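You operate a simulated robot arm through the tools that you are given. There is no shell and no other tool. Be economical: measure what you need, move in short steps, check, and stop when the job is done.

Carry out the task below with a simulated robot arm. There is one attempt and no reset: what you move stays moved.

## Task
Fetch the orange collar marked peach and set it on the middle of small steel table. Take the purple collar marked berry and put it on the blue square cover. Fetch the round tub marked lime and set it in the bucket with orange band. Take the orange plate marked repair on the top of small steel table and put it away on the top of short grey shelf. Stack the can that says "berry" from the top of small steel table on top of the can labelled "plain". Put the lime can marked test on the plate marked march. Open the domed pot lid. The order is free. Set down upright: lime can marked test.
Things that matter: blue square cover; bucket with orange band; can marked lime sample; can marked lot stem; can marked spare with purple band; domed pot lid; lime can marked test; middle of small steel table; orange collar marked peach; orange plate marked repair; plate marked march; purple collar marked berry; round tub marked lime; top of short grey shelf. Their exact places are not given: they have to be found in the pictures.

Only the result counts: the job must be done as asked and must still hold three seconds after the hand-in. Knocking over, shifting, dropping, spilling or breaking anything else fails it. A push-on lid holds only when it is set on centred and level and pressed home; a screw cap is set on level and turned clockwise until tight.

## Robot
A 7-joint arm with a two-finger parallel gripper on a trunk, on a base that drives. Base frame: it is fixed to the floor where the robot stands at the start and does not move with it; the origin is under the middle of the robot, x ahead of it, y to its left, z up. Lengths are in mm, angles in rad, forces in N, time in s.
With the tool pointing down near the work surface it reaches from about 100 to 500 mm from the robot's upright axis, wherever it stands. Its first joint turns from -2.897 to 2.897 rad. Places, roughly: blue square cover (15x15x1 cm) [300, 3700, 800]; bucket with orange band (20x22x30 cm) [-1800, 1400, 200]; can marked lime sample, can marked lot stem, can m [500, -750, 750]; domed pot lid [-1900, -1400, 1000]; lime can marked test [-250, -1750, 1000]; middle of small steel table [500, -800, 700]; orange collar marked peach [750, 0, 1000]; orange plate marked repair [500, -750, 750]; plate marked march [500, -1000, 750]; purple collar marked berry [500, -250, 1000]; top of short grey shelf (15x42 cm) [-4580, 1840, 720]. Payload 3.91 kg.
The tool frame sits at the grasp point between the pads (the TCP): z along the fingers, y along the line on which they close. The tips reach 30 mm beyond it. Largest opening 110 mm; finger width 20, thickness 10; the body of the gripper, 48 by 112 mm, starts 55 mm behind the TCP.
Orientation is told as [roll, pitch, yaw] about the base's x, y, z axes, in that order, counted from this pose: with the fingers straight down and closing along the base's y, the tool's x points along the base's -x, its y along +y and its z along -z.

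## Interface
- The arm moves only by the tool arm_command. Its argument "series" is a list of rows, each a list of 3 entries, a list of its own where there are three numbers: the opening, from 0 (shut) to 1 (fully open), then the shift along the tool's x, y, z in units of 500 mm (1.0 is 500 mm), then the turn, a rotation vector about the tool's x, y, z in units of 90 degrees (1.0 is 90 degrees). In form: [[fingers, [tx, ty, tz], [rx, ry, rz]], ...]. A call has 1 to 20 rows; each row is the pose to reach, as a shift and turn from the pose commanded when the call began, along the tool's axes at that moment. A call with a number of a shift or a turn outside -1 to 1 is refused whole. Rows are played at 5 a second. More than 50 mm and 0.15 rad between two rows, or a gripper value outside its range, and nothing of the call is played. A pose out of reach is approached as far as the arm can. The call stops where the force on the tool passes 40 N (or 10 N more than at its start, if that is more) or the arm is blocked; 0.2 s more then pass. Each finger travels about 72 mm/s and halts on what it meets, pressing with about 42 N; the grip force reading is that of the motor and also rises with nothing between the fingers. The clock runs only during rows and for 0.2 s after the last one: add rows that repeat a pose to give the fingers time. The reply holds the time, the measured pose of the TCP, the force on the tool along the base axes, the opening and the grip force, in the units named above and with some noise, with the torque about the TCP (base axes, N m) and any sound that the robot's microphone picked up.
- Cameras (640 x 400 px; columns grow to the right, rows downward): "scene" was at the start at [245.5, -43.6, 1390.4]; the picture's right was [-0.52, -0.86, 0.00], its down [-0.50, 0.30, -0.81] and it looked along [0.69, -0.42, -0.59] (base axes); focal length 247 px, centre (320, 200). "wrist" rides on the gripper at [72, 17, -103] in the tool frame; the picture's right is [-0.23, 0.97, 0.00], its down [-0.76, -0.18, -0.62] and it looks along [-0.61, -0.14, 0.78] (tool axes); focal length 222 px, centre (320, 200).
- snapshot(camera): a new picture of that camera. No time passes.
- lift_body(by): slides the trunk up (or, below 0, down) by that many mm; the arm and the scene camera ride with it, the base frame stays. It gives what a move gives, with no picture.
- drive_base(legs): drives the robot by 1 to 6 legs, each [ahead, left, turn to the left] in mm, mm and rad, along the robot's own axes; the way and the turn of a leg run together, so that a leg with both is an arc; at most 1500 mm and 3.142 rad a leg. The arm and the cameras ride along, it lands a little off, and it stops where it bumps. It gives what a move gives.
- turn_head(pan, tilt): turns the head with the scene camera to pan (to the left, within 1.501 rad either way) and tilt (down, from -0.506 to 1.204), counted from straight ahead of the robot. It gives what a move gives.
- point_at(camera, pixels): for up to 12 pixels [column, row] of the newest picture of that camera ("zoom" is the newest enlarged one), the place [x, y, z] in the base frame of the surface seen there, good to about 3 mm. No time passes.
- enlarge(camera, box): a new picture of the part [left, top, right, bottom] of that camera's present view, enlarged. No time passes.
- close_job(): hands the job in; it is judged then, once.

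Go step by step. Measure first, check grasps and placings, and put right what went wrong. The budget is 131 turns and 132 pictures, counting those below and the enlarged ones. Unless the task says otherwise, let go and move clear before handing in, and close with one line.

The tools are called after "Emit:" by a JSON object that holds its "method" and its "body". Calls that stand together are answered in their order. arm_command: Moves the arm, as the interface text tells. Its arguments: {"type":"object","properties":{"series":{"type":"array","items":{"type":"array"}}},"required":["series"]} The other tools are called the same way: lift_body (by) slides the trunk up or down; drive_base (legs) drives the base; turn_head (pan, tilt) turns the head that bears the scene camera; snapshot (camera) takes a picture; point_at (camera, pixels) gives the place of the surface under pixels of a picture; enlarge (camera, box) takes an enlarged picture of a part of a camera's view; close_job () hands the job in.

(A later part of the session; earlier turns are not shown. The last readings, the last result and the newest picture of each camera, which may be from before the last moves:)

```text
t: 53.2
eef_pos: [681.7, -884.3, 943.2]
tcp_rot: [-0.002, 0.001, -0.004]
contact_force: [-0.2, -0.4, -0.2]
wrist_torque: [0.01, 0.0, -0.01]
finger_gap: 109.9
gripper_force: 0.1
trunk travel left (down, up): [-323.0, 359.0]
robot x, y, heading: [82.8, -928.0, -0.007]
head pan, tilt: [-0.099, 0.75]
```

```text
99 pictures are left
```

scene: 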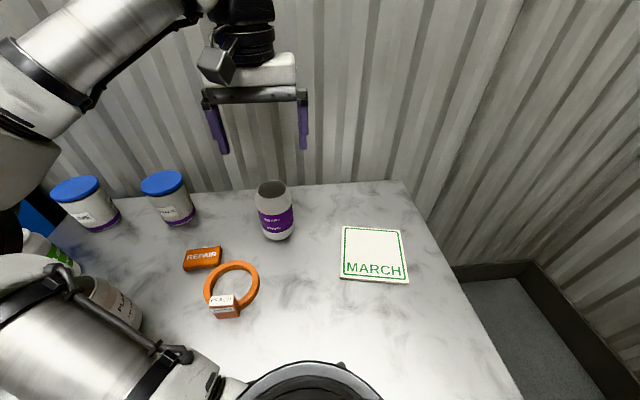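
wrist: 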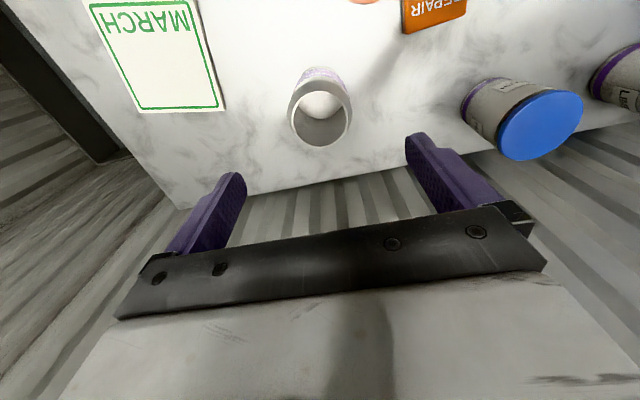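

Measure the rim again and the elbow link's place relative to the plain can.

Emit:
{"method": "point_at", "body": {"camera": "wrist", "pixels": [[290, 117], [350, 112], [321, 146], [318, 80], [320, 102]]}}

Emit:
{"method": "point_at", "body": {"camera": "scene", "pixels": [[130, 320], [75, 285], [60, 320], [15, 265], [190, 355], [20, 150], [30, 300], [5, 330], [125, 345]]}}

```text
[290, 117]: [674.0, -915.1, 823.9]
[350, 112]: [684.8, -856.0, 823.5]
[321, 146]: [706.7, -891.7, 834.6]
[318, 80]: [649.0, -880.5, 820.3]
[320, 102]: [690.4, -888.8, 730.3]
```

```text
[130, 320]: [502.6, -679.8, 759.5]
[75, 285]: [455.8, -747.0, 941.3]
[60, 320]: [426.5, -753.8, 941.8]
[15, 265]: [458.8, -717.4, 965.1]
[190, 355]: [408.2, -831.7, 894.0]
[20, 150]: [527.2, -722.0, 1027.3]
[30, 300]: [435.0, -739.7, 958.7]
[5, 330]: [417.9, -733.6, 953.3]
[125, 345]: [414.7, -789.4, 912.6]
```

The links clear the plain can by a margin now. I'll lower the arm 90 mm, then the trunk ~58 mm, and check the pose is true before closing.

Emit:
{"method": "arm_command", "body": {"series": [[1, [0.002, -0.003, 0.06], [0, 0, 0]], [1, [0.002, -0.003, 0.12], [0, 0, 0]], [1, [0.002, -0.003, 0.18], [0, 0, 0]], [1, [0.002, -0.003, 0.18], [0, 0, 0]]]}}

Emit:
{"method": "lift_body", "body": {"by": -58}}

Emit:
{"method": "snapshot", "body": {"camera": "scene"}}

```text
t: 54.2
eef_pos: [680.6, -887.0, 856.6]
tcp_rot: [-0.001, 0.002, -0.004]
contact_force: [0.9, -0.9, -0.4]
wrist_torque: [-0.01, 0.01, 0.04]
finger_gap: 109.8
gripper_force: 0.1
trunk travel left (down, up): [-323.0, 359.0]
robot x, y, heading: [81.8, -926.3, -0.009]
head pan, tilt: [-0.099, 0.75]
```

```text
t: 55.2
eef_pos: [674.7, -889.2, 830.5]
tcp_rot: [0.018, -0.022, 0.001]
contact_force: [0.0, -0.3, 0.5]
wrist_torque: [0.02, -0.01, 0.02]
finger_gap: 109.8
gripper_force: 0.0
trunk travel left (down, up): [-265.0, 417.0]
robot x, y, heading: [83.8, -927.7, -0.007]
head pan, tilt: [-0.099, 0.75]
```

```text
98 pictures are left
```

scene: 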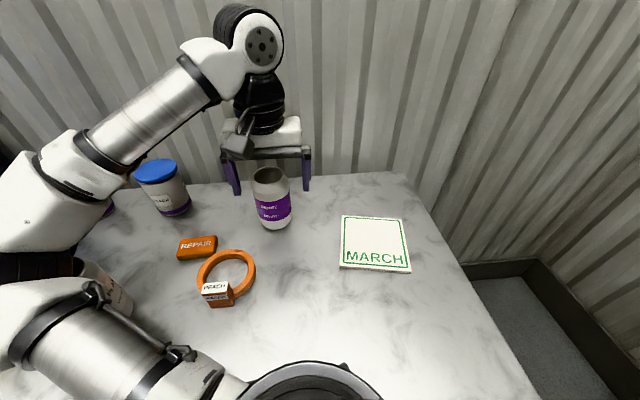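

Blocked again at z≈830: the elbow seems to come down beside/on the plain can at (110,285). I'll raise, and shift the robot right so the elbow swings over free table.

Emit:
{"method": "lift_body", "body": {"by": 58}}

Emit:
{"method": "arm_command", "body": {"series": [[1, [0, 0, -0.08], [0, 0, 0]], [1, [0, 0, -0.16], [0, 0, 0]], [1, [0, 0, -0.22], [0, 0, 0]], [1, [0, 0, -0.22], [0, 0, 0]]]}}

Emit:
{"method": "snapshot", "body": {"camera": "scene"}}

Emit:
{"method": "snapshot", "body": {"camera": "wrist"}}

```text
t: 56.1
eef_pos: [680.8, -887.1, 853.3]
tcp_rot: [-0.004, 0.002, -0.007]
contact_force: [0.2, -0.3, 0.6]
wrist_torque: [0.0, -0.02, -0.02]
finger_gap: 109.9
gripper_force: 0.0
trunk travel left (down, up): [-323.0, 359.0]
robot x, y, heading: [79.8, -924.2, -0.006]
head pan, tilt: [-0.099, 0.75]
```

```text
t: 57.1
eef_pos: [681.1, -888.1, 967.0]
tcp_rot: [-0.002, 0.002, -0.002]
contact_force: [-0.3, 0.4, -0.2]
wrist_torque: [0.0, 0.01, -0.02]
finger_gap: 109.9
gripper_force: 0.1
trunk travel left (down, up): [-323.0, 359.0]
robot x, y, heading: [86.9, -923.6, -0.005]
head pan, tilt: [-0.099, 0.75]
```

```text
97 pictures are left
```

scene: 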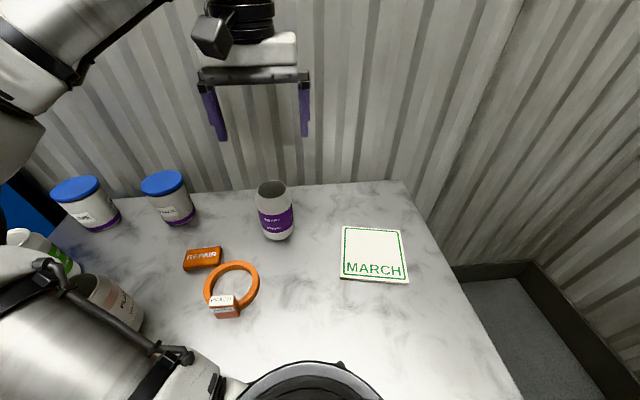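

```text
96 pictures are left
```

wrist: 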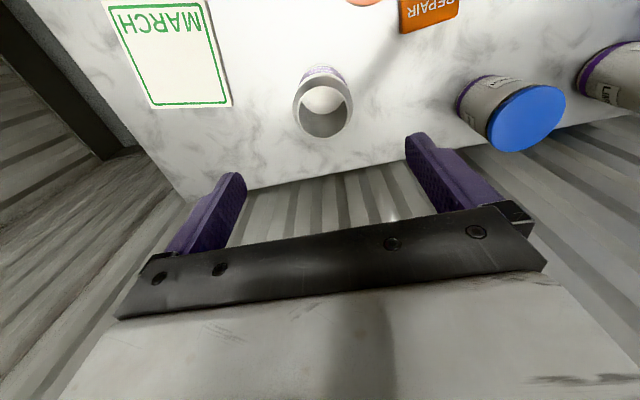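

The low first link of the arm (top ~894 at (408,−832)) is what meets the table when the trunk goes down. So I'll keep the trunk up and gain reach by tilting the tool 0.25 rad outward, descending with the arm.

Emit:
{"method": "arm_command", "body": {"series": [[1, [0, 0.002, 0.05], [0, -0.06, 0]], [1, [0, 0.004, 0.1], [0, -0.12, 0]], [1, [0, 0.004, 0.16], [0, -0.16, 0]], [1, [0, 0.004, 0.22], [0, -0.16, 0]], [1, [0, 0.004, 0.27], [0, -0.16, 0]], [1, [0, 0.004, 0.32], [0, -0.16, 0]], [1, [0, 0.004, 0.32], [0, -0.16, 0]]]}}

Emit:
{"method": "snapshot", "body": {"camera": "wrist"}}

```text
t: 58.8
eef_pos: [678.8, -885.4, 809.0]
tcp_rot: [0.001, -0.252, -0.001]
contact_force: [0.6, -0.3, 0.7]
wrist_torque: [-0.02, 0.01, 0.01]
finger_gap: 109.8
gripper_force: 0.1
trunk travel left (down, up): [-323.0, 359.0]
robot x, y, heading: [82.5, -928.6, -0.008]
head pan, tilt: [-0.099, 0.75]
```

```text
95 pictures are left
```

wrist: 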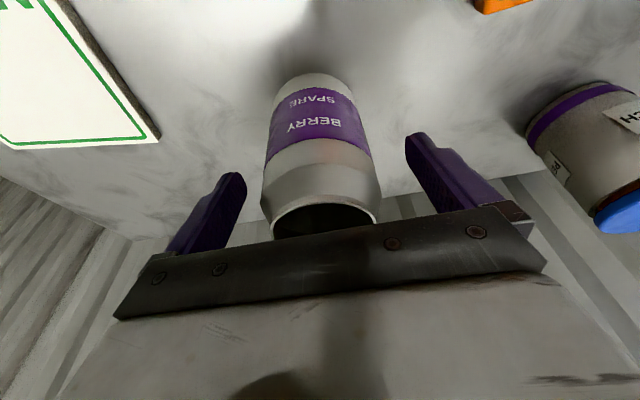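

Pose reached exactly. Lower 8 mm more and close.

Emit:
{"method": "arm_command", "body": {"series": [[1, [0.001, 0, 0.016], [0, 0, 0]], [0.8, [0.001, 0, 0.016], [0, 0, 0]], [0.6, [0.001, 0, 0.016], [0, 0, 0]], [0.5, [0.001, 0, 0.016], [0, 0, 0]], [0.5, [0.001, 0, 0.016], [0, 0, 0]], [0.5, [0.001, 0, 0.016], [0, 0, 0]]]}}

Emit:
{"method": "snapshot", "body": {"camera": "wrist"}}

```text
t: 60.1
eef_pos: [681.8, -886.7, 800.8]
tcp_rot: [0.002, -0.255, -0.004]
contact_force: [0.1, 0.7, 6.0]
wrist_torque: [0.06, 0.03, 0.0]
finger_gap: 64.0
gripper_force: 41.9
trunk travel left (down, up): [-323.0, 359.0]
robot x, y, heading: [83.5, -923.6, -0.005]
head pan, tilt: [-0.099, 0.75]
```

```text
94 pictures are left
```

wrist: 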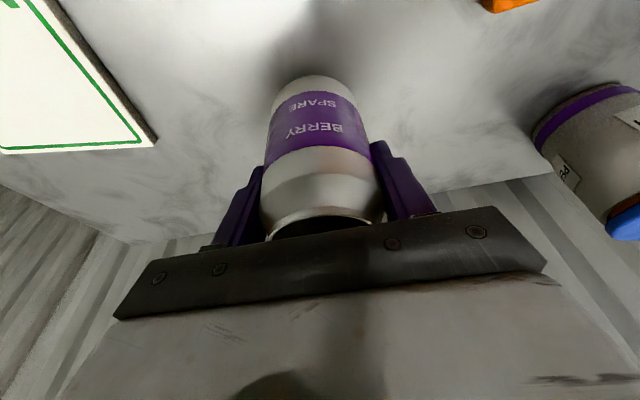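

Berry can is gripped (64 mm). Lift straight up, raise the trunk, and drive to face the plain can.

Emit:
{"method": "arm_command", "body": {"series": [[0.5, [-0.02, 0, -0.077], [0, 0, 0]], [0.5, [-0.04, 0, -0.155], [0, 0, 0]], [0.5, [-0.06, 0, -0.232], [0, 0, 0]], [0.5, [-0.08, 0, -0.31], [0, 0, 0]], [0.5, [-0.08, 0, -0.31], [0, 0, 0]]]}}

Emit:
{"method": "lift_body", "body": {"by": 110}}

Emit:
{"method": "drive_base", "body": {"legs": [[-80, 0, 0], [0, 235, 0]]}}

Emit:
{"method": "snapshot", "body": {"camera": "scene"}}

Emit:
{"method": "snapshot", "body": {"camera": "wrist"}}

```text
t: 61.4
eef_pos: [684.5, -884.3, 956.4]
tcp_rot: [-0.001, -0.25, -0.004]
contact_force: [0.0, -0.1, 0.3]
wrist_torque: [-0.01, 0.0, 0.02]
finger_gap: 64.0
gripper_force: 41.6
trunk travel left (down, up): [-323.0, 359.0]
robot x, y, heading: [85.3, -929.1, -0.01]
head pan, tilt: [-0.099, 0.75]
```

```text
t: 62.8
eef_pos: [685.1, -885.9, 1065.8]
tcp_rot: [-0.002, -0.248, -0.003]
contact_force: [-0.8, -0.4, -0.5]
wrist_torque: [-0.02, -0.01, 0.02]
finger_gap: 64.0
gripper_force: 42.1
trunk travel left (down, up): [-433.0, 249.0]
robot x, y, heading: [82.9, -922.9, -0.004]
head pan, tilt: [-0.099, 0.75]
```

```text
t: 65.8
eef_pos: [607.7, -653.8, 1066.0]
tcp_rot: [-0.001, -0.25, -0.005]
contact_force: [-0.1, -0.3, -0.7]
wrist_torque: [0.01, 0.02, 0.01]
finger_gap: 63.9
gripper_force: 41.9
trunk travel left (down, up): [-433.0, 249.0]
robot x, y, heading: [7.2, -693.5, -0.007]
head pan, tilt: [-0.099, 0.75]
```

```text
93 pictures are left
```

scene: 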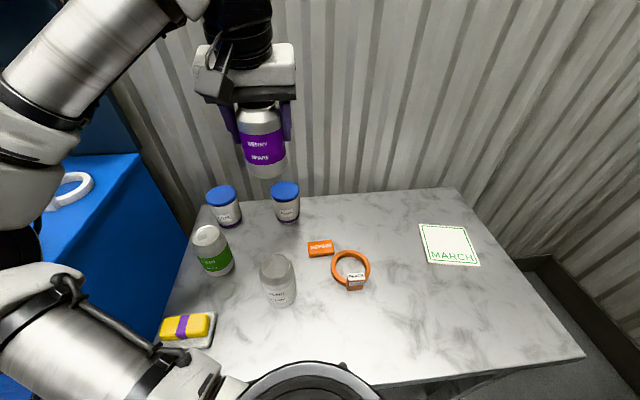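

```text
92 pictures are left
```

wrist: 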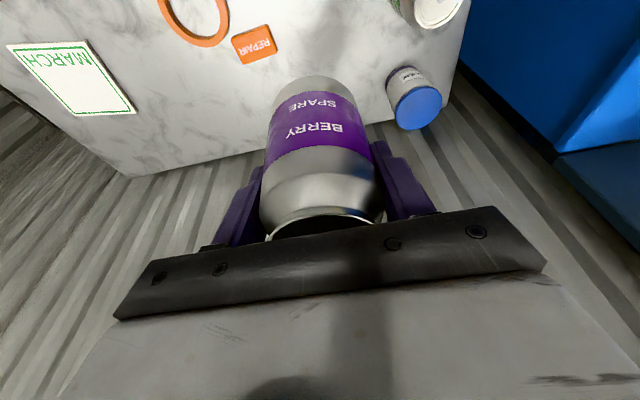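

Locate the plain can's rim precisely.

Emit:
{"method": "enlarge", "body": {"camera": "scene", "box": [240, 240, 320, 320]}}

Emit:
{"method": "point_at", "body": {"camera": "scene", "pixels": [[276, 256], [262, 268], [291, 268], [277, 281], [276, 268], [265, 295], [294, 290], [281, 306]]}}

```text
5.00 times, centred on (280, 280) of scene
```

zoom: 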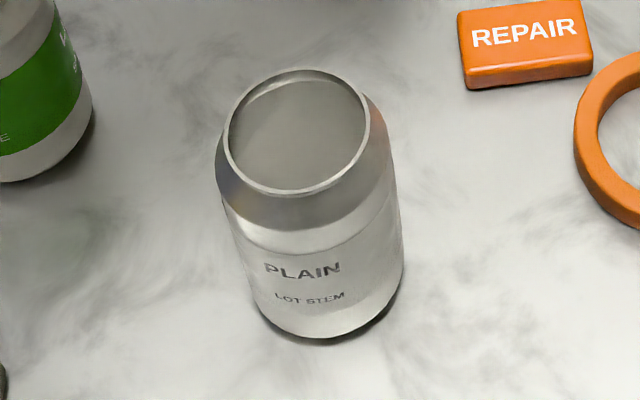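

```text
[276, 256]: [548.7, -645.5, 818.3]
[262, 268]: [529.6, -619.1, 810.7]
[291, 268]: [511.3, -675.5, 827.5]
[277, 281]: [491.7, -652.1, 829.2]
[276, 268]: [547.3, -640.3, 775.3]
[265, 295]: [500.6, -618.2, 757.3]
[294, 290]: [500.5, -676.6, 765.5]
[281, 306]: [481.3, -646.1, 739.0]
```

Emit:
{"method": "point_at", "body": {"camera": "zoom", "pixels": [[226, 135], [368, 120], [300, 192], [298, 72], [245, 85], [350, 80], [240, 170], [352, 170], [296, 120], [222, 185], [396, 165]]}}

```text
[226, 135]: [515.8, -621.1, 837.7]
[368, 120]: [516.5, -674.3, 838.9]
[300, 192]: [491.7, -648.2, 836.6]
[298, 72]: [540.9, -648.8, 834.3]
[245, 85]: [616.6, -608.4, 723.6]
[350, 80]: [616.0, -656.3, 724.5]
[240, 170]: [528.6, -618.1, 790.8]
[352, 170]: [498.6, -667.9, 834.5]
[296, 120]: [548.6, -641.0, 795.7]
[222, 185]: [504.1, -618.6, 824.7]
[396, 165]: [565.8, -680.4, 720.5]
```

Plain rim centre (516.4,−648), z≈838. Move the berry can above it to TCP z≈960.

Emit:
{"method": "arm_command", "body": {"series": [[0.5, [0.058, 0.003, 0.04], [0, 0, 0]], [0.5, [0.115, 0.006, 0.08], [0, 0, 0]], [0.5, [0.173, 0.009, 0.12], [0, 0, 0]], [0.5, [0.23, 0.0116, 0.16], [0, 0, 0]], [0.5, [0.23, 0.0116, 0.16], [0, 0, 0]]]}}

Emit:
{"method": "enlarge", "body": {"camera": "scene", "box": [190, 150, 350, 310]}}

Emit:
{"method": "snapshot", "body": {"camera": "wrist"}}

```text
t: 67.0
eef_pos: [513.8, -648.7, 962.5]
tcp_rot: [0.004, -0.25, -0.002]
contact_force: [-0.2, -0.2, -1.0]
wrist_torque: [0.03, -0.01, 0.03]
finger_gap: 64.2
gripper_force: 42.3
trunk travel left (down, up): [-433.0, 249.0]
robot x, y, heading: [4.9, -694.5, -0.006]
head pan, tilt: [-0.099, 0.75]
```

```text
2.50 times, centred on (270, 230) of scene
```

zoom: 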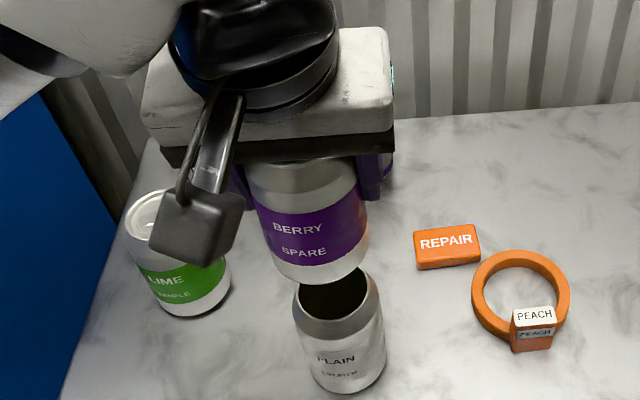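

```text
89 pictures are left
```

wrist: 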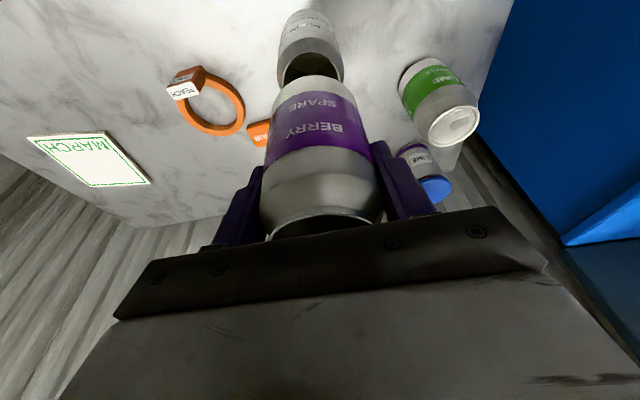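

Measure the held can's lower body to verify its axis.

Emit:
{"method": "point_at", "body": {"camera": "zoom", "pixels": [[314, 262], [268, 245], [364, 238], [314, 278], [290, 270], [340, 268], [314, 230], [262, 215], [362, 205], [338, 335], [302, 330], [380, 320]]}}

```text
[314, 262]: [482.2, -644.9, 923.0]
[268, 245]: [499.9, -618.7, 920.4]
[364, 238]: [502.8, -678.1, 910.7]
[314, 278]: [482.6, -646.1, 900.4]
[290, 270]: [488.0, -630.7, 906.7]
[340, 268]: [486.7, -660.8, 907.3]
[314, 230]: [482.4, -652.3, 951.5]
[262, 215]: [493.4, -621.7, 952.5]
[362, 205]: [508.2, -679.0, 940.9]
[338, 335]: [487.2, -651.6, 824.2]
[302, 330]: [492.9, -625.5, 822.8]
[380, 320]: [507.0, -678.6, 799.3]
```

Held can and plain can axes agree within ~1 mm. Lower gently until contact.

Emit:
{"method": "arm_command", "body": {"series": [[0.5, [0.009, 0.001, 0.036], [0, 0, 0]], [0.5, [0.018, 0.001, 0.07], [0, 0, 0]], [0.5, [0.0205, 0.001, 0.08], [0, 0, 0]], [0.5, [0.0217, 0.001, 0.085], [0, 0, 0]], [0.5, [0.0222, 0.001, 0.0875], [0, 0, 0]], [0.5, [0.0222, 0.001, 0.0875], [0, 0, 0]]]}}

Emit:
{"method": "snapshot", "body": {"camera": "wrist"}}

```text
t: 68.4
eef_pos: [502.8, -650.7, 934.2]
tcp_rot: [0.048, -0.286, -0.006]
contact_force: [0.3, -0.2, -0.8]
wrist_torque: [0.02, 0.01, 0.01]
finger_gap: 63.5
gripper_force: 42.6
trunk travel left (down, up): [-433.0, 249.0]
robot x, y, heading: [4.3, -694.0, -0.01]
head pan, tilt: [-0.099, 0.75]
```

```text
88 pictures are left
```

wrist: 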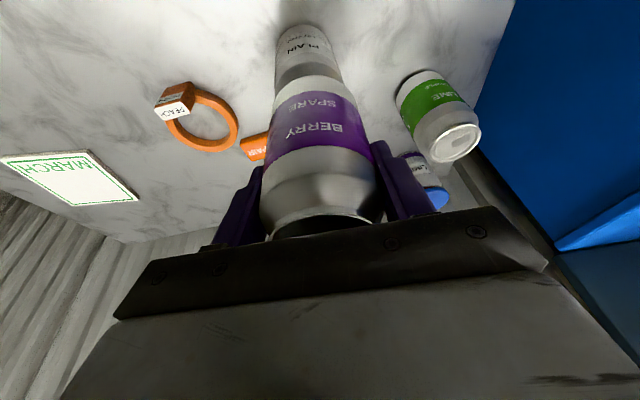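

The arm deviates again (x −12, roll 0.05) with no wrist force: a link touches something, probably the cabinet. Back up and look.

Emit:
{"method": "arm_command", "body": {"series": [[0.5, [-0.012, 0, -0.05], [0, 0, 0]], [0.5, [-0.0222, -0.001, -0.0875], [0, 0, 0]], [0.5, [-0.0222, -0.001, -0.0875], [0, 0, 0]]]}}

Emit:
{"method": "turn_head", "body": {"pan": 0.5, "tilt": 0.95}}

Emit:
{"method": "snapshot", "body": {"camera": "scene"}}

```text
t: 69.2
eef_pos: [514.3, -648.5, 962.6]
tcp_rot: [-0.002, -0.253, 0.0]
contact_force: [-0.4, 0.2, -0.1]
wrist_torque: [0.02, 0.01, -0.02]
finger_gap: 63.8
gripper_force: 42.2
trunk travel left (down, up): [-433.0, 249.0]
robot x, y, heading: [3.0, -694.4, -0.009]
head pan, tilt: [-0.099, 0.75]
```

```text
t: 70.2
eef_pos: [514.4, -648.0, 962.7]
tcp_rot: [-0.003, -0.253, -0.002]
contact_force: [0.6, -0.1, 0.2]
wrist_torque: [0.03, 0.01, -0.02]
finger_gap: 63.7
gripper_force: 42.1
trunk travel left (down, up): [-433.0, 249.0]
robot x, y, heading: [2.7, -696.3, -0.008]
head pan, tilt: [0.499, 0.949]
```

```text
87 pictures are left
```

scene: 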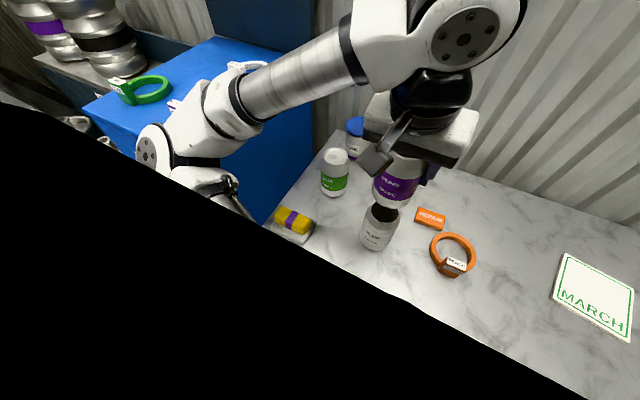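

The elbow is close to the cabinet's corner by the purple collar. Measure both.

Emit:
{"method": "enlarge", "body": {"camera": "scene", "box": [80, 40, 320, 240]}}

Emit:
{"method": "point_at", "body": {"camera": "scene", "pixels": [[150, 150], [170, 125], [190, 175], [215, 120], [220, 190], [172, 104], [240, 100], [210, 160], [130, 110], [146, 182]]}}

```text
2.00 times, centred on (200, 140) of scene
```

zoom: 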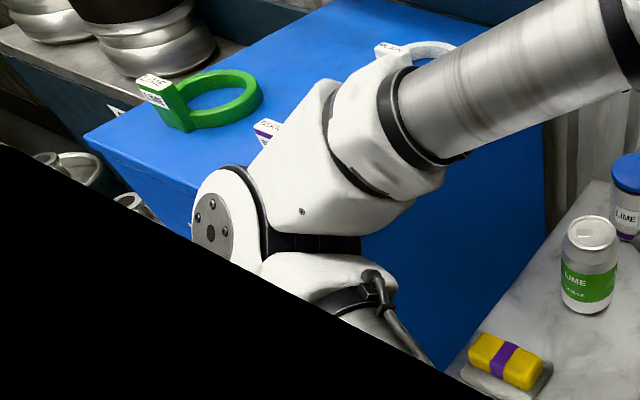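

```text
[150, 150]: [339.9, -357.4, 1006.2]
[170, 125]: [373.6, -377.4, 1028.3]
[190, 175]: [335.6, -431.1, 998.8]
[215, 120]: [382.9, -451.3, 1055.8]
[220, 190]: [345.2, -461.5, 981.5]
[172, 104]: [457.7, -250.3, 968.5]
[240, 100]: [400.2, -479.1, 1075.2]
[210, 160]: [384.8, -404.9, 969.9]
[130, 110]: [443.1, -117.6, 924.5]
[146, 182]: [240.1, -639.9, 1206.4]
```

The elbow folds sideways to (340,−357,~1000), right at the cabinet corner (403,−317). I'll raise, stand further back and right so the arm is more stretched and the elbow stays clear.

Emit:
{"method": "lift_body", "body": {"by": 50}}

Emit:
{"method": "drive_base", "body": {"legs": [[-90, 0, 0], [0, -110, 0]]}}

Emit:
{"method": "arm_command", "body": {"series": [[0.5, [-0.04, 0.05, 0], [0, 0, 0]], [0.5, [-0.08, 0.1, 0.015], [0, 0, 0]], [0.5, [-0.12, 0.15, 0.03], [0, 0, 0]], [0.5, [-0.15, 0.2, 0.045], [0, 0, 0]], [0.5, [-0.177, 0.22, 0.045], [0, 0, 0]], [0.5, [-0.177, 0.22, 0.045], [0, 0, 0]]]}}

Emit:
{"method": "snapshot", "body": {"camera": "scene"}}

```text
t: 71.2
eef_pos: [517.5, -647.6, 1010.9]
tcp_rot: [-0.002, -0.249, -0.004]
contact_force: [-0.1, -0.2, -0.1]
wrist_torque: [-0.01, 0.05, 0.05]
finger_gap: 64.0
gripper_force: 41.6
trunk travel left (down, up): [-483.0, 199.0]
robot x, y, heading: [7.6, -694.1, -0.012]
head pan, tilt: [0.499, 0.949]
```

```text
t: 73.4
eef_pos: [424.7, -758.8, 1012.7]
tcp_rot: [-0.002, -0.248, -0.005]
contact_force: [1.1, -0.3, -0.4]
wrist_torque: [0.02, 0.01, 0.01]
finger_gap: 64.1
gripper_force: 41.7
trunk travel left (down, up): [-483.0, 199.0]
robot x, y, heading: [-84.5, -803.6, -0.011]
head pan, tilt: [0.499, 0.949]
```

```text
t: 74.8
eef_pos: [517.5, -647.3, 1011.2]
tcp_rot: [-0.002, -0.249, -0.003]
contact_force: [0.1, -0.1, 0.1]
wrist_torque: [-0.01, -0.01, 0.02]
finger_gap: 63.6
gripper_force: 41.3
trunk travel left (down, up): [-483.0, 199.0]
robot x, y, heading: [-87.1, -802.8, -0.009]
head pan, tilt: [0.499, 0.949]
```

```text
85 pictures are left
```

scene: 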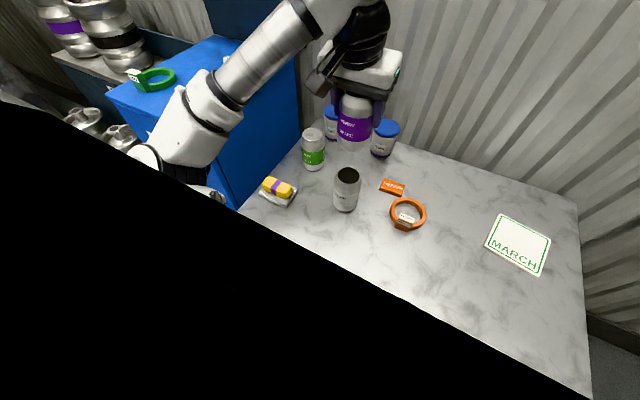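

Measure elbow position against the cabinet.

Emit:
{"method": "point_at", "body": {"camera": "scene", "pixels": [[150, 155], [165, 130], [190, 85], [205, 185], [185, 150], [220, 90], [190, 115]]}}

Emit:
{"method": "turn_head", "body": {"pan": -0.1, "tilt": 0.75}}

Emit:
{"method": "snapshot", "body": {"camera": "scene"}}

```text
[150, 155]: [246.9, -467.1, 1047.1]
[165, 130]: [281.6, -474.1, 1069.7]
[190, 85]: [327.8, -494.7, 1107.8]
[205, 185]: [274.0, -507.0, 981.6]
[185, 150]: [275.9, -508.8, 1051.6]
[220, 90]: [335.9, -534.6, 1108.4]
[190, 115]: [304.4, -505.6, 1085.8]
```

```text
t: 75.8
eef_pos: [517.3, -646.8, 1011.0]
tcp_rot: [-0.001, -0.251, -0.003]
contact_force: [-0.9, 0.1, -0.1]
wrist_torque: [0.0, 0.02, -0.01]
finger_gap: 63.5
gripper_force: 41.8
trunk travel left (down, up): [-483.0, 199.0]
robot x, y, heading: [-88.4, -804.0, -0.01]
head pan, tilt: [-0.099, 0.75]
```

```text
84 pictures are left
```

scene: 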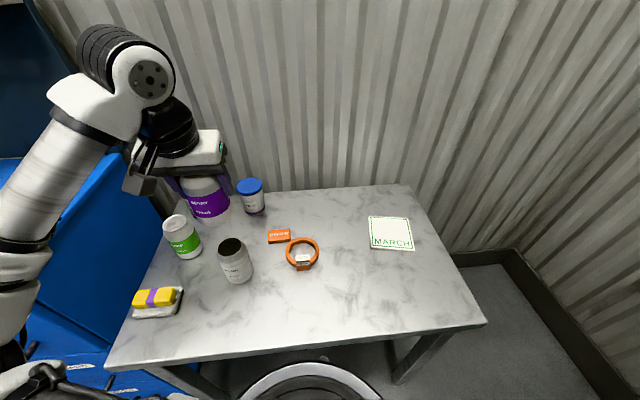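

Elbow is clear now. Lower the trunk 75 mm and verify alignment.

Emit:
{"method": "lift_body", "body": {"by": -75}}

Emit:
{"method": "enlarge", "body": {"camera": "scene", "box": [150, 130, 290, 290]}}

```text
t: 76.9
eef_pos: [517.1, -647.6, 937.4]
tcp_rot: [-0.002, -0.251, -0.005]
contact_force: [0.3, 0.8, -0.4]
wrist_torque: [-0.02, -0.01, 0.03]
finger_gap: 63.8
gripper_force: 41.9
trunk travel left (down, up): [-408.0, 274.0]
robot x, y, heading: [-88.0, -801.3, -0.013]
head pan, tilt: [-0.099, 0.75]
```

```text
2.50 times, centred on (220, 210) of scene
```

zoom: 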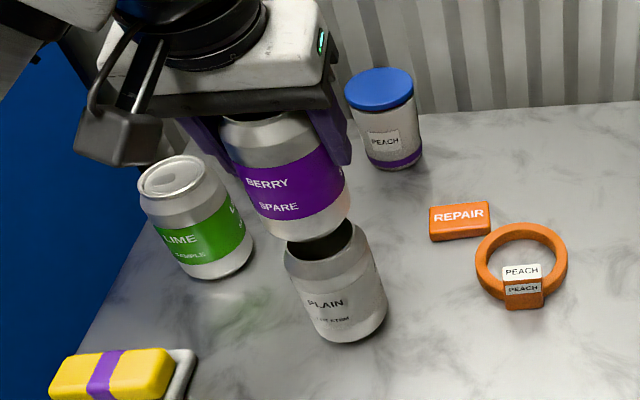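

Emit:
{"method": "point_at", "body": {"camera": "zoom", "pixels": [[285, 195], [250, 200], [320, 180], [300, 230], [345, 205], [340, 290], [300, 290], [384, 290], [350, 330], [330, 275], [296, 275], [370, 262]]}}

```text
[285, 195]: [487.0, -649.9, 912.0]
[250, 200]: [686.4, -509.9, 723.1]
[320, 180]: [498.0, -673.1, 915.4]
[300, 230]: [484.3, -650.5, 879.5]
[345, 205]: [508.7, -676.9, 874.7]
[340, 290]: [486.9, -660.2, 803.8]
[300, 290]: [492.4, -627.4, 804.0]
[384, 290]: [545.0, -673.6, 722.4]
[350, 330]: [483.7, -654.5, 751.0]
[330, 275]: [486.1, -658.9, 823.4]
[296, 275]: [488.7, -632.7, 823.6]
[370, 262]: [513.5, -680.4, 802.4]
```

Alignment within ~1.5 mm. Correct slightly and lower to contact.

Emit:
{"method": "arm_command", "body": {"series": [[0.5, [0.006, -0.001, 0.0155], [0, 0, 0]], [0.5, [0.009, -0.001, 0.0271], [0, 0, 0]], [0.5, [0.0105, -0.001, 0.033], [0, 0, 0]], [0.5, [0.0115, -0.001, 0.0368], [0, 0, 0]], [0.5, [0.0119, -0.001, 0.0387], [0, 0, 0]], [0.5, [0.0122, -0.001, 0.0397], [0, 0, 0]], [0.5, [0.0122, -0.001, 0.0397], [0, 0, 0]]]}}

Emit:
{"method": "enlarge", "body": {"camera": "scene", "box": [150, 130, 290, 290]}}

```text
t: 78.5
eef_pos: [516.1, -647.8, 915.6]
tcp_rot: [-0.002, -0.249, -0.002]
contact_force: [0.9, 0.4, 5.5]
wrist_torque: [0.06, -0.12, -0.06]
finger_gap: 63.9
gripper_force: 41.7
trunk travel left (down, up): [-408.0, 274.0]
robot x, y, heading: [-86.2, -800.4, -0.007]
head pan, tilt: [-0.099, 0.75]
```

```text
2.50 times, centred on (220, 210) of scene
```

zoom: 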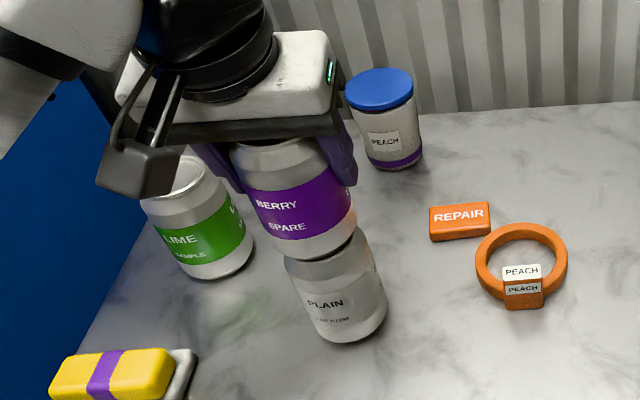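

Contact at the expected height, but in the picture the upper can looks offset; zoom in and check before releasing.

Emit:
{"method": "enlarge", "body": {"camera": "scene", "box": [190, 180, 260, 270]}}

Emit:
{"method": "point_at", "body": {"camera": "zoom", "pixels": [[250, 155], [300, 150], [345, 130], [230, 160], [270, 175], [320, 165], [270, 215], [310, 215], [350, 210], [300, 300], [260, 290], [370, 270]]}}

```text
4.44 times, centred on (225, 225) of scene
```

zoom: 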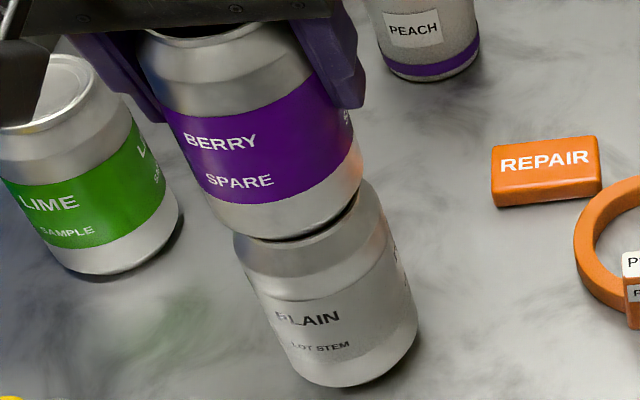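

```text
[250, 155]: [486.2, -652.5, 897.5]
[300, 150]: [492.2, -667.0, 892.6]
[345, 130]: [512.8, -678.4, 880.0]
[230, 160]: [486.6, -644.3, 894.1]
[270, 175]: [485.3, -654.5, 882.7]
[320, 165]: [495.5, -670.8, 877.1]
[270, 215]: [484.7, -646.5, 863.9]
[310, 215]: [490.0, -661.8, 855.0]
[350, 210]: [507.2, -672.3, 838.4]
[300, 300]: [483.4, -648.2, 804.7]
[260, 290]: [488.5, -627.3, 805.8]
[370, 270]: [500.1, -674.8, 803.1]
```

3D points put both axes at ≈(516.5,−647) within 2 mm, so the offset is just perspective. Release and rise straight up.

Emit:
{"method": "arm_command", "body": {"series": [[0.65, [0, 0, 0], [0, 0, 0]], [0.8, [0, 0, 0], [0, 0, 0]], [0.9, [0, 0, 0], [0, 0, 0]], [0.9, [-0.01, 0, -0.039], [0, 0, 0]], [0.9, [-0.03, 0, -0.116], [0, 0, 0]], [0.9, [-0.05, 0, -0.194], [0, 0, 0]], [0.9, [-0.05, 0, -0.194], [0, 0, 0]]]}}

Emit:
{"method": "snapshot", "body": {"camera": "scene"}}

```text
t: 80.1
eef_pos: [517.1, -646.8, 1016.9]
tcp_rot: [-0.002, -0.25, -0.003]
contact_force: [-0.1, -0.4, -0.1]
wrist_torque: [-0.01, 0.0, -0.03]
finger_gap: 99.1
gripper_force: 0.0
trunk travel left (down, up): [-408.0, 274.0]
robot x, y, heading: [-85.2, -805.7, -0.011]
head pan, tilt: [-0.099, 0.75]
```

```text
80 pictures are left
```

scene: 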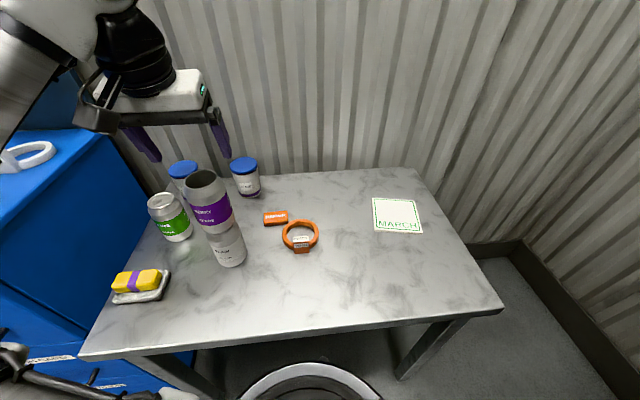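

Stack stands. For the repair plate the elbow must avoid this stack, so I'll work from the right side of the table (diagonal reach). Raise, drive right, forward.

Emit:
{"method": "lift_body", "body": {"by": 60}}

Emit:
{"method": "drive_base", "body": {"legs": [[0, -315, 0], [60, 0, 0], [50, 0, 0]]}}

Emit:
{"method": "snapshot", "body": {"camera": "scene"}}

```text
t: 81.1
eef_pos: [516.0, -647.4, 1075.9]
tcp_rot: [-0.002, -0.248, -0.004]
contact_force: [0.1, 0.7, 0.0]
wrist_torque: [0.0, 0.0, 0.01]
finger_gap: 98.8
gripper_force: 0.0
trunk travel left (down, up): [-468.0, 214.0]
robot x, y, heading: [-86.5, -805.2, -0.009]
head pan, tilt: [-0.099, 0.75]
```

```text
t: 83.3
eef_pos: [508.8, -860.1, 1076.0]
tcp_rot: [-0.002, -0.25, -0.012]
contact_force: [0.3, -0.1, 0.1]
wrist_torque: [-0.02, 0.04, -0.01]
finger_gap: 99.0
gripper_force: 0.0
trunk travel left (down, up): [-468.0, 214.0]
robot x, y, heading: [-98.8, -1012.8, -0.011]
head pan, tilt: [-0.099, 0.75]
stopped in leg 1: the robot was blocked; the commanded pose is now the measured one
```

```text
79 pictures are left
```

scene: 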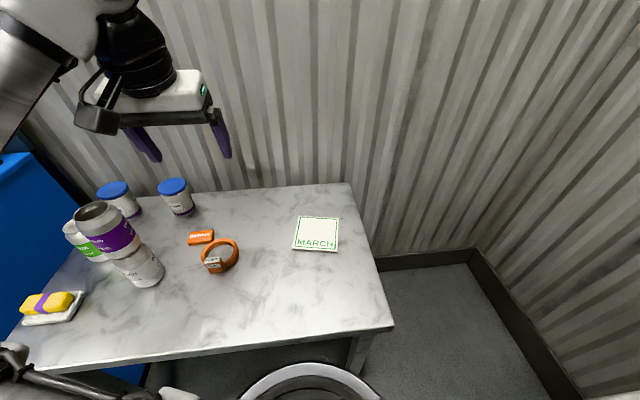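

Blocked at y≈−1013, probably by the bench on the right. Look that way.

Emit:
{"method": "turn_head", "body": {"pan": -1.4, "tilt": 0.7}}

Emit:
{"method": "snapshot", "body": {"camera": "scene"}}

Emit:
{"method": "point_at", "body": {"camera": "scene", "pixels": [[150, 150], [300, 200], [100, 200], [400, 250], [500, 200], [250, 150], [350, 150], [450, 120]]}}

```text
t: 84.8
eef_pos: [510.8, -860.4, 1075.9]
tcp_rot: [-0.001, -0.249, -0.014]
contact_force: [-0.1, -0.1, 0.0]
wrist_torque: [0.0, 0.0, 0.02]
finger_gap: 99.2
gripper_force: 0.0
trunk travel left (down, up): [-468.0, 214.0]
robot x, y, heading: [-95.9, -1009.8, -0.02]
head pan, tilt: [-1.4, 0.7]
```

```text
78 pictures are left
```

scene: 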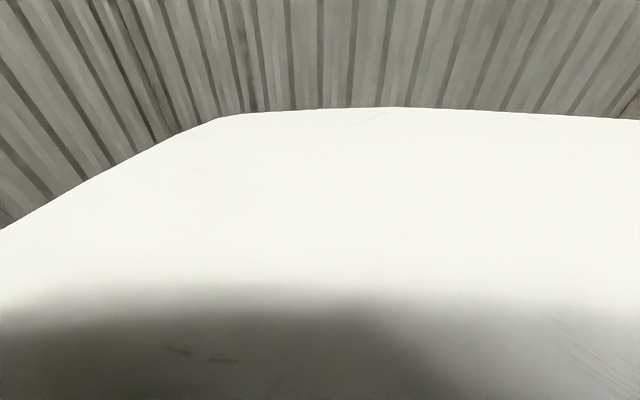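

```text
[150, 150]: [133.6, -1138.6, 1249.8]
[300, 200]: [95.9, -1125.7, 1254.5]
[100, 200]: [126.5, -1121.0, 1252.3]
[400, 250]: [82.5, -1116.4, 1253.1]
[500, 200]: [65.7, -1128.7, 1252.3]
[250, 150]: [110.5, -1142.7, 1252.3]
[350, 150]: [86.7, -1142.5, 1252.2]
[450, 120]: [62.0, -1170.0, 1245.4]
```

My own body hides the bench; y≈−1010 is the limit here. A nearly straight diagonal reach from (−60,−1005) keeps elbow away from the stack; first level the tool, then move above the repair plate.

Emit:
{"method": "drive_base", "body": {"legs": [[0, 8, 0.02], [36, 0, 0]]}}

Emit:
{"method": "arm_command", "body": {"series": [[0.75, [-0.04, 0.03, 0.0], [0, 0.06, 0]], [0.75, [-0.08, 0.07, 0.02], [0, 0.12, 0]], [0.75, [-0.12, 0.12, 0.04], [0, 0.16, 0]], [0.75, [-0.12, 0.17, 0.06], [0, 0.16, 0]], [0.75, [-0.12, 0.2, 0.08], [0, 0.16, 0]], [0.75, [-0.12, 0.2, 0.08], [0, 0.16, 0]]]}}

Emit:
{"method": "turn_head", "body": {"pan": 0.3, "tilt": 0.75}}

Emit:
{"method": "snapshot", "body": {"camera": "scene"}}

Emit:
{"method": "snapshot", "body": {"camera": "wrist"}}

```text
t: 86.0
eef_pos: [520.0, -845.0, 1075.9]
tcp_rot: [-0.003, -0.248, -0.004]
contact_force: [0.8, 0.0, -0.4]
wrist_torque: [0.02, -0.04, 0.02]
finger_gap: 98.9
gripper_force: 0.1
trunk travel left (down, up): [-468.0, 214.0]
robot x, y, heading: [-83.6, -1000.3, -0.002]
head pan, tilt: [-1.4, 0.7]
stopped in leg 2: the robot was blocked; the commanded pose is now the measured one
```

```text
t: 87.4
eef_pos: [589.2, -744.5, 1050.5]
tcp_rot: [-0.002, 0.004, -0.004]
contact_force: [-0.3, 0.8, -0.3]
wrist_torque: [0.05, -0.02, -0.03]
finger_gap: 82.4
gripper_force: 0.1
trunk travel left (down, up): [-468.0, 214.0]
robot x, y, heading: [-81.9, -1000.7, -0.003]
head pan, tilt: [-1.4, 0.7]
```

```text
t: 89.1
eef_pos: [589.2, -745.5, 1050.0]
tcp_rot: [-0.001, 0.002, -0.005]
contact_force: [-0.4, 0.9, 0.2]
wrist_torque: [0.01, -0.02, 0.01]
finger_gap: 82.5
gripper_force: 0.0
trunk travel left (down, up): [-468.0, 214.0]
robot x, y, heading: [-82.8, -1000.1, -0.004]
head pan, tilt: [0.3, 0.75]
```

```text
77 pictures are left
```

scene: 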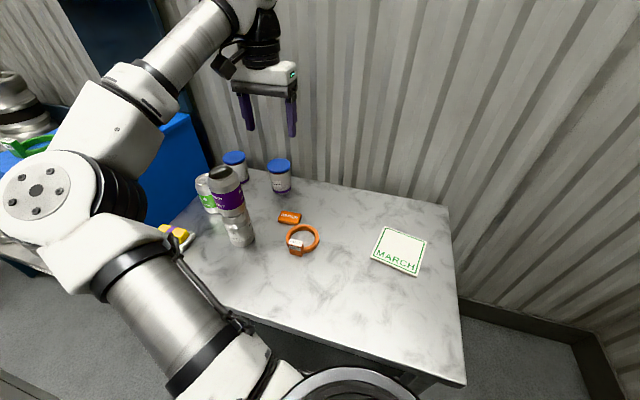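

```text
76 pictures are left
```

wrist: 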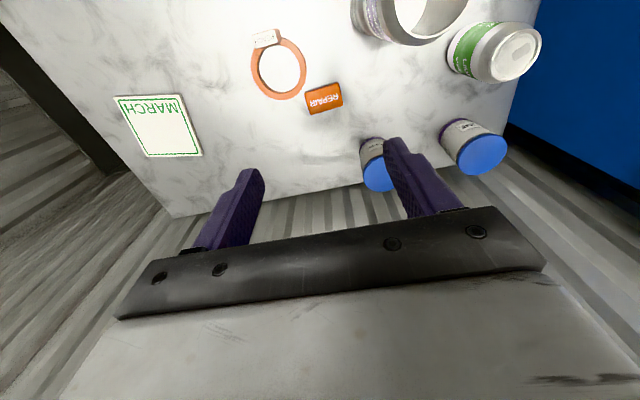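

Measure where the elbow/forearm links are relative to the stack.

Emit:
{"method": "point_at", "body": {"camera": "scene", "pixels": [[110, 130], [150, 100], [190, 60], [100, 215], [165, 290], [220, 30], [130, 185], [218, 170], [290, 213], [278, 222], [300, 222]]}}

Emit:
{"method": "point_at", "body": {"camera": "wrist", "pixels": [[305, 92], [338, 84], [343, 103], [309, 113], [324, 98], [280, 40], [262, 42]]}}

```text
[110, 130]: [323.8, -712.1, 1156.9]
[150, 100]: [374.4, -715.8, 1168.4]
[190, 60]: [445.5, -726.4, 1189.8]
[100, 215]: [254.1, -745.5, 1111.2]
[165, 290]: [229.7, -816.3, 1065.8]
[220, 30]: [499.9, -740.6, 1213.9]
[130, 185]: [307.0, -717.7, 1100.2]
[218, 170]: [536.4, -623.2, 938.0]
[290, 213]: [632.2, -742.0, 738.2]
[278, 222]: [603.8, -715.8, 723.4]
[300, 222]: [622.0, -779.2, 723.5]
```

```text
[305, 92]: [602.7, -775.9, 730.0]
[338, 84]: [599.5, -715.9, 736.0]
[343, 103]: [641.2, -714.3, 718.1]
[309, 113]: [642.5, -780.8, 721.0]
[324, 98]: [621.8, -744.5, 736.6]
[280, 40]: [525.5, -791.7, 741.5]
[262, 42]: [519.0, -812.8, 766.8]
```

The forearm would pass too close to the stack with this orientation. I'll yaw the tool +90° (close on the plate's 34 mm width) so that I can then lean the wrist away toward −y.

Emit:
{"method": "arm_command", "body": {"series": [[0.65, [-0.005, 0, 0], [0, 0, -0.09]], [0.65, [-0.01, 0, 0], [0, 0, -0.18]], [0.65, [-0.015, 0, 0], [0, 0, -0.27]], [0.65, [-0.02, 0, 0], [0, 0, -0.36]], [0.65, [-0.03, 0, 0], [0, 0, -0.45]], [0.65, [-0.04, 0, 0], [0, 0, -0.54]], [0.65, [-0.05, 0, 0], [0, 0, -0.63]], [0.65, [-0.06, 0, 0], [0, 0, -0.72]], [0.65, [-0.062, 0, 0], [0, 0, -0.81]], [0.65, [-0.062, 0, 0], [0, 0, -0.9]], [0.65, [-0.062, 0, 0], [0, 0, -0.99]], [0.65, [-0.062, 0, 0], [0, 0, -0.99]]]}}

Emit:
{"method": "arm_command", "body": {"series": [[0.65, [0, 0, 0], [0, -0.09, 0]], [0.65, [0, 0, 0], [0, -0.18, 0]], [0.65, [0, 0, 0], [0, -0.25, 0]], [0.65, [0, 0, 0], [0, -0.25, 0]]]}}

Emit:
{"method": "snapshot", "body": {"camera": "scene"}}

Emit:
{"method": "snapshot", "body": {"camera": "wrist"}}

```text
t: 91.7
eef_pos: [621.4, -744.5, 1050.2]
tcp_rot: [0.001, 0.001, 1.553]
contact_force: [-0.7, 0.3, 0.1]
wrist_torque: [-0.02, 0.03, -0.01]
finger_gap: 71.7
gripper_force: 0.0
trunk travel left (down, up): [-468.0, 214.0]
robot x, y, heading: [-80.6, -998.2, -0.007]
head pan, tilt: [0.3, 0.75]
```

```text
t: 92.7
eef_pos: [620.2, -744.4, 1051.7]
tcp_rot: [0.003, -0.394, 1.551]
contact_force: [0.3, -0.3, -0.1]
wrist_torque: [-0.03, 0.03, -0.01]
finger_gap: 71.6
gripper_force: 0.0
trunk travel left (down, up): [-468.0, 214.0]
robot x, y, heading: [-83.6, -1000.4, -0.005]
head pan, tilt: [0.3, 0.75]
```

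```text
75 pictures are left
```

scene: 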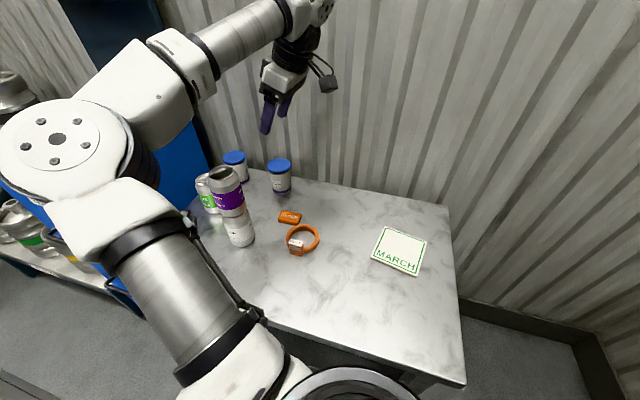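

```text
74 pictures are left
```

wrist: 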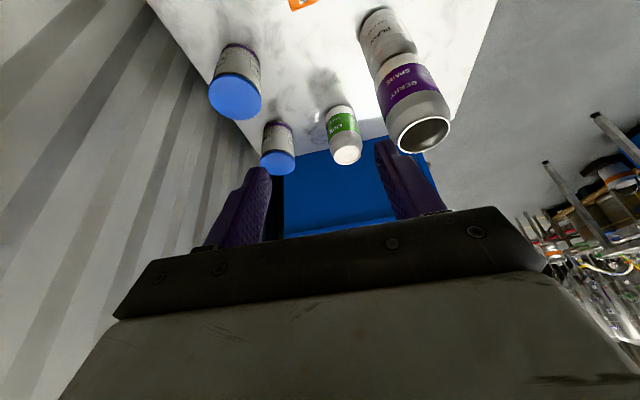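

Orientation works. Check forearm points now.

Emit:
{"method": "point_at", "body": {"camera": "scene", "pixels": [[160, 80], [200, 65], [240, 35], [280, 25], [210, 90], [300, 65], [270, 80], [125, 100], [140, 150]]}}

```text
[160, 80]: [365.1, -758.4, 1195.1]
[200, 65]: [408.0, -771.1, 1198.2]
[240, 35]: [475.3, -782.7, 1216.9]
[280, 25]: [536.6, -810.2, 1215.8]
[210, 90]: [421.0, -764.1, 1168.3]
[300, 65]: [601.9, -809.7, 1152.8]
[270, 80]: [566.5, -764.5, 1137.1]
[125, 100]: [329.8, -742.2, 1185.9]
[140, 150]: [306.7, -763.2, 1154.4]
```

Clearance of the forearm to the stack ~20 mm; lean 0.2 rad more and come down 100 mm with the arm, then partly with the trunk.

Emit:
{"method": "arm_command", "body": {"series": [[0.65, [0, 0, 0], [0, -0.065, 0]], [0.65, [0, 0, 0], [0, -0.13, 0]], [0.65, [0.026, 0, 0.062], [0, -0.13, 0]], [0.65, [0.052, 0, 0.124], [0, -0.13, 0]], [0.65, [0.077, 0, 0.185], [0, -0.13, 0]], [0.65, [0.077, 0, 0.185], [0, -0.13, 0]]]}}

Emit:
{"method": "snapshot", "body": {"camera": "scene"}}

Emit:
{"method": "point_at", "body": {"camera": "scene", "pixels": [[160, 80], [200, 65], [240, 45], [280, 35], [210, 90], [300, 65], [125, 100], [140, 150], [225, 175]]}}

```text
t: 94.1
eef_pos: [619.9, -744.3, 949.0]
tcp_rot: [0.0, -0.594, 1.55]
contact_force: [-0.3, 0.1, -0.7]
wrist_torque: [-0.04, 0.05, 0.01]
finger_gap: 71.3
gripper_force: 0.0
trunk travel left (down, up): [-468.0, 214.0]
robot x, y, heading: [-83.6, -1001.5, -0.005]
head pan, tilt: [0.3, 0.75]
```

```text
73 pictures are left
```

scene: 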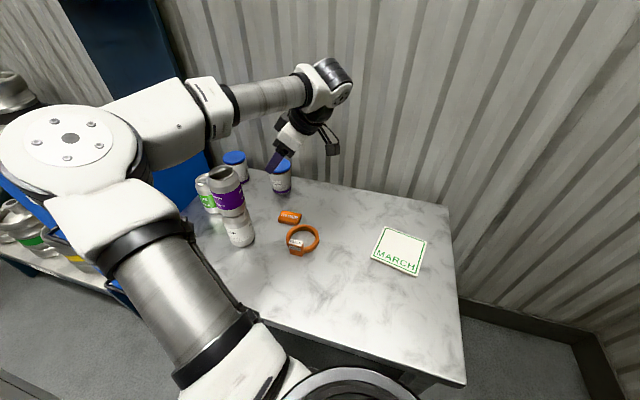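

```text
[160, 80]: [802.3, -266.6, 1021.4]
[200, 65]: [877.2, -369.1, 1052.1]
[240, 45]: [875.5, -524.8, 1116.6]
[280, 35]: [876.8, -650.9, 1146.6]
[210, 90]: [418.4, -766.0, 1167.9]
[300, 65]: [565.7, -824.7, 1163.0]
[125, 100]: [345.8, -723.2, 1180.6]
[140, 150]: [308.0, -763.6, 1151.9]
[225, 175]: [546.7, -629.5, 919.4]
```

Good geometry. Continue down 100 mm with the arm and check.

Emit:
{"method": "arm_command", "body": {"series": [[0.65, [0.038, 0, 0.055], [0, 0, 0]], [0.65, [0.076, -0.001, 0.11], [0, 0, 0]], [0.65, [0.114, -0.001, 0.165], [0, 0, 0]], [0.65, [0.114, -0.001, 0.165], [0, 0, 0]]]}}

Emit:
{"method": "snapshot", "body": {"camera": "wrist"}}

Emit:
{"method": "snapshot", "body": {"camera": "scene"}}

```text
t: 95.1
eef_pos: [619.1, -745.6, 848.5]
tcp_rot: [0.002, -0.596, 1.55]
contact_force: [0.0, -0.3, -0.1]
wrist_torque: [0.01, 0.04, 0.0]
finger_gap: 71.6
gripper_force: 0.0
trunk travel left (down, up): [-468.0, 214.0]
robot x, y, heading: [-84.3, -1001.0, -0.004]
head pan, tilt: [0.3, 0.75]
```

```text
72 pictures are left
```

wrist: 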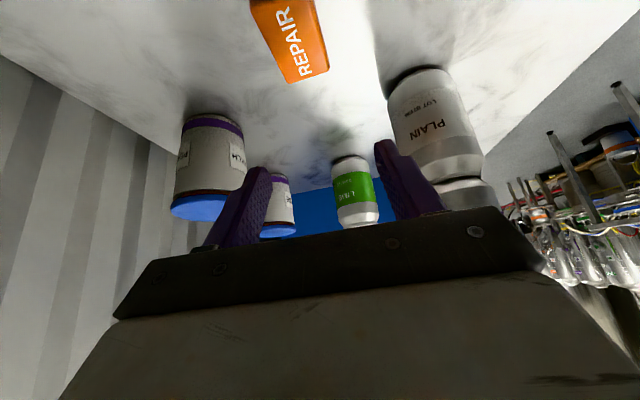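

```text
71 pictures are left
```

scene: 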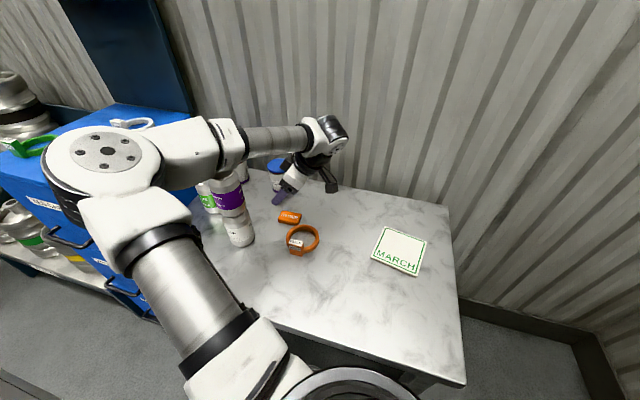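

Check the clearance of the forearm to the stack top now.

Emit:
{"method": "point_at", "body": {"camera": "scene", "pixels": [[225, 150], [240, 160], [270, 145], [230, 175], [310, 140], [245, 180], [190, 150], [220, 178]]}}

```text
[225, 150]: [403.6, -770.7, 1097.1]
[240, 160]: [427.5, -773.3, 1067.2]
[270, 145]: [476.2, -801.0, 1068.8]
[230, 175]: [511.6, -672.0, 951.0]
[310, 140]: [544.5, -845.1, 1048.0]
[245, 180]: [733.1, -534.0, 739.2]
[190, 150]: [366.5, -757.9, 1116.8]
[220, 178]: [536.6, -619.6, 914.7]
```

Forearm stays ≥1000 near the stack. Descend to z≈756 and close on the plate.

Emit:
{"method": "arm_command", "body": {"series": [[0.65, [0.038, 0, 0.055], [0, 0, 0]], [0.65, [0.076, 0, 0.11], [0, 0, 0]], [0.65, [0.094, 0.001, 0.139], [0, 0, 0]], [0.65, [0.103, 0.002, 0.153], [0, 0, 0]], [0.65, [0.103, 0.002, 0.153], [0, 0, 0]]]}}

Emit:
{"method": "snapshot", "body": {"camera": "wrist"}}

```text
t: 96.3
eef_pos: [618.8, -744.8, 757.5]
tcp_rot: [0.005, -0.596, 1.55]
contact_force: [0.2, -0.1, -1.0]
wrist_torque: [0.01, 0.0, -0.01]
finger_gap: 71.4
gripper_force: 0.1
trunk travel left (down, up): [-468.0, 214.0]
robot x, y, heading: [-85.4, -1003.7, -0.003]
head pan, tilt: [0.3, 0.75]
```

```text
70 pictures are left
```

wrist: 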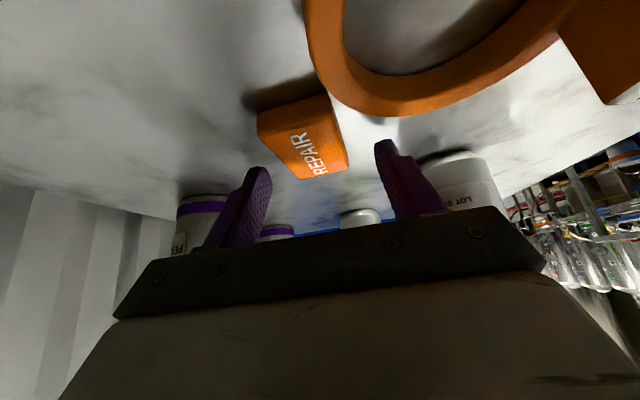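

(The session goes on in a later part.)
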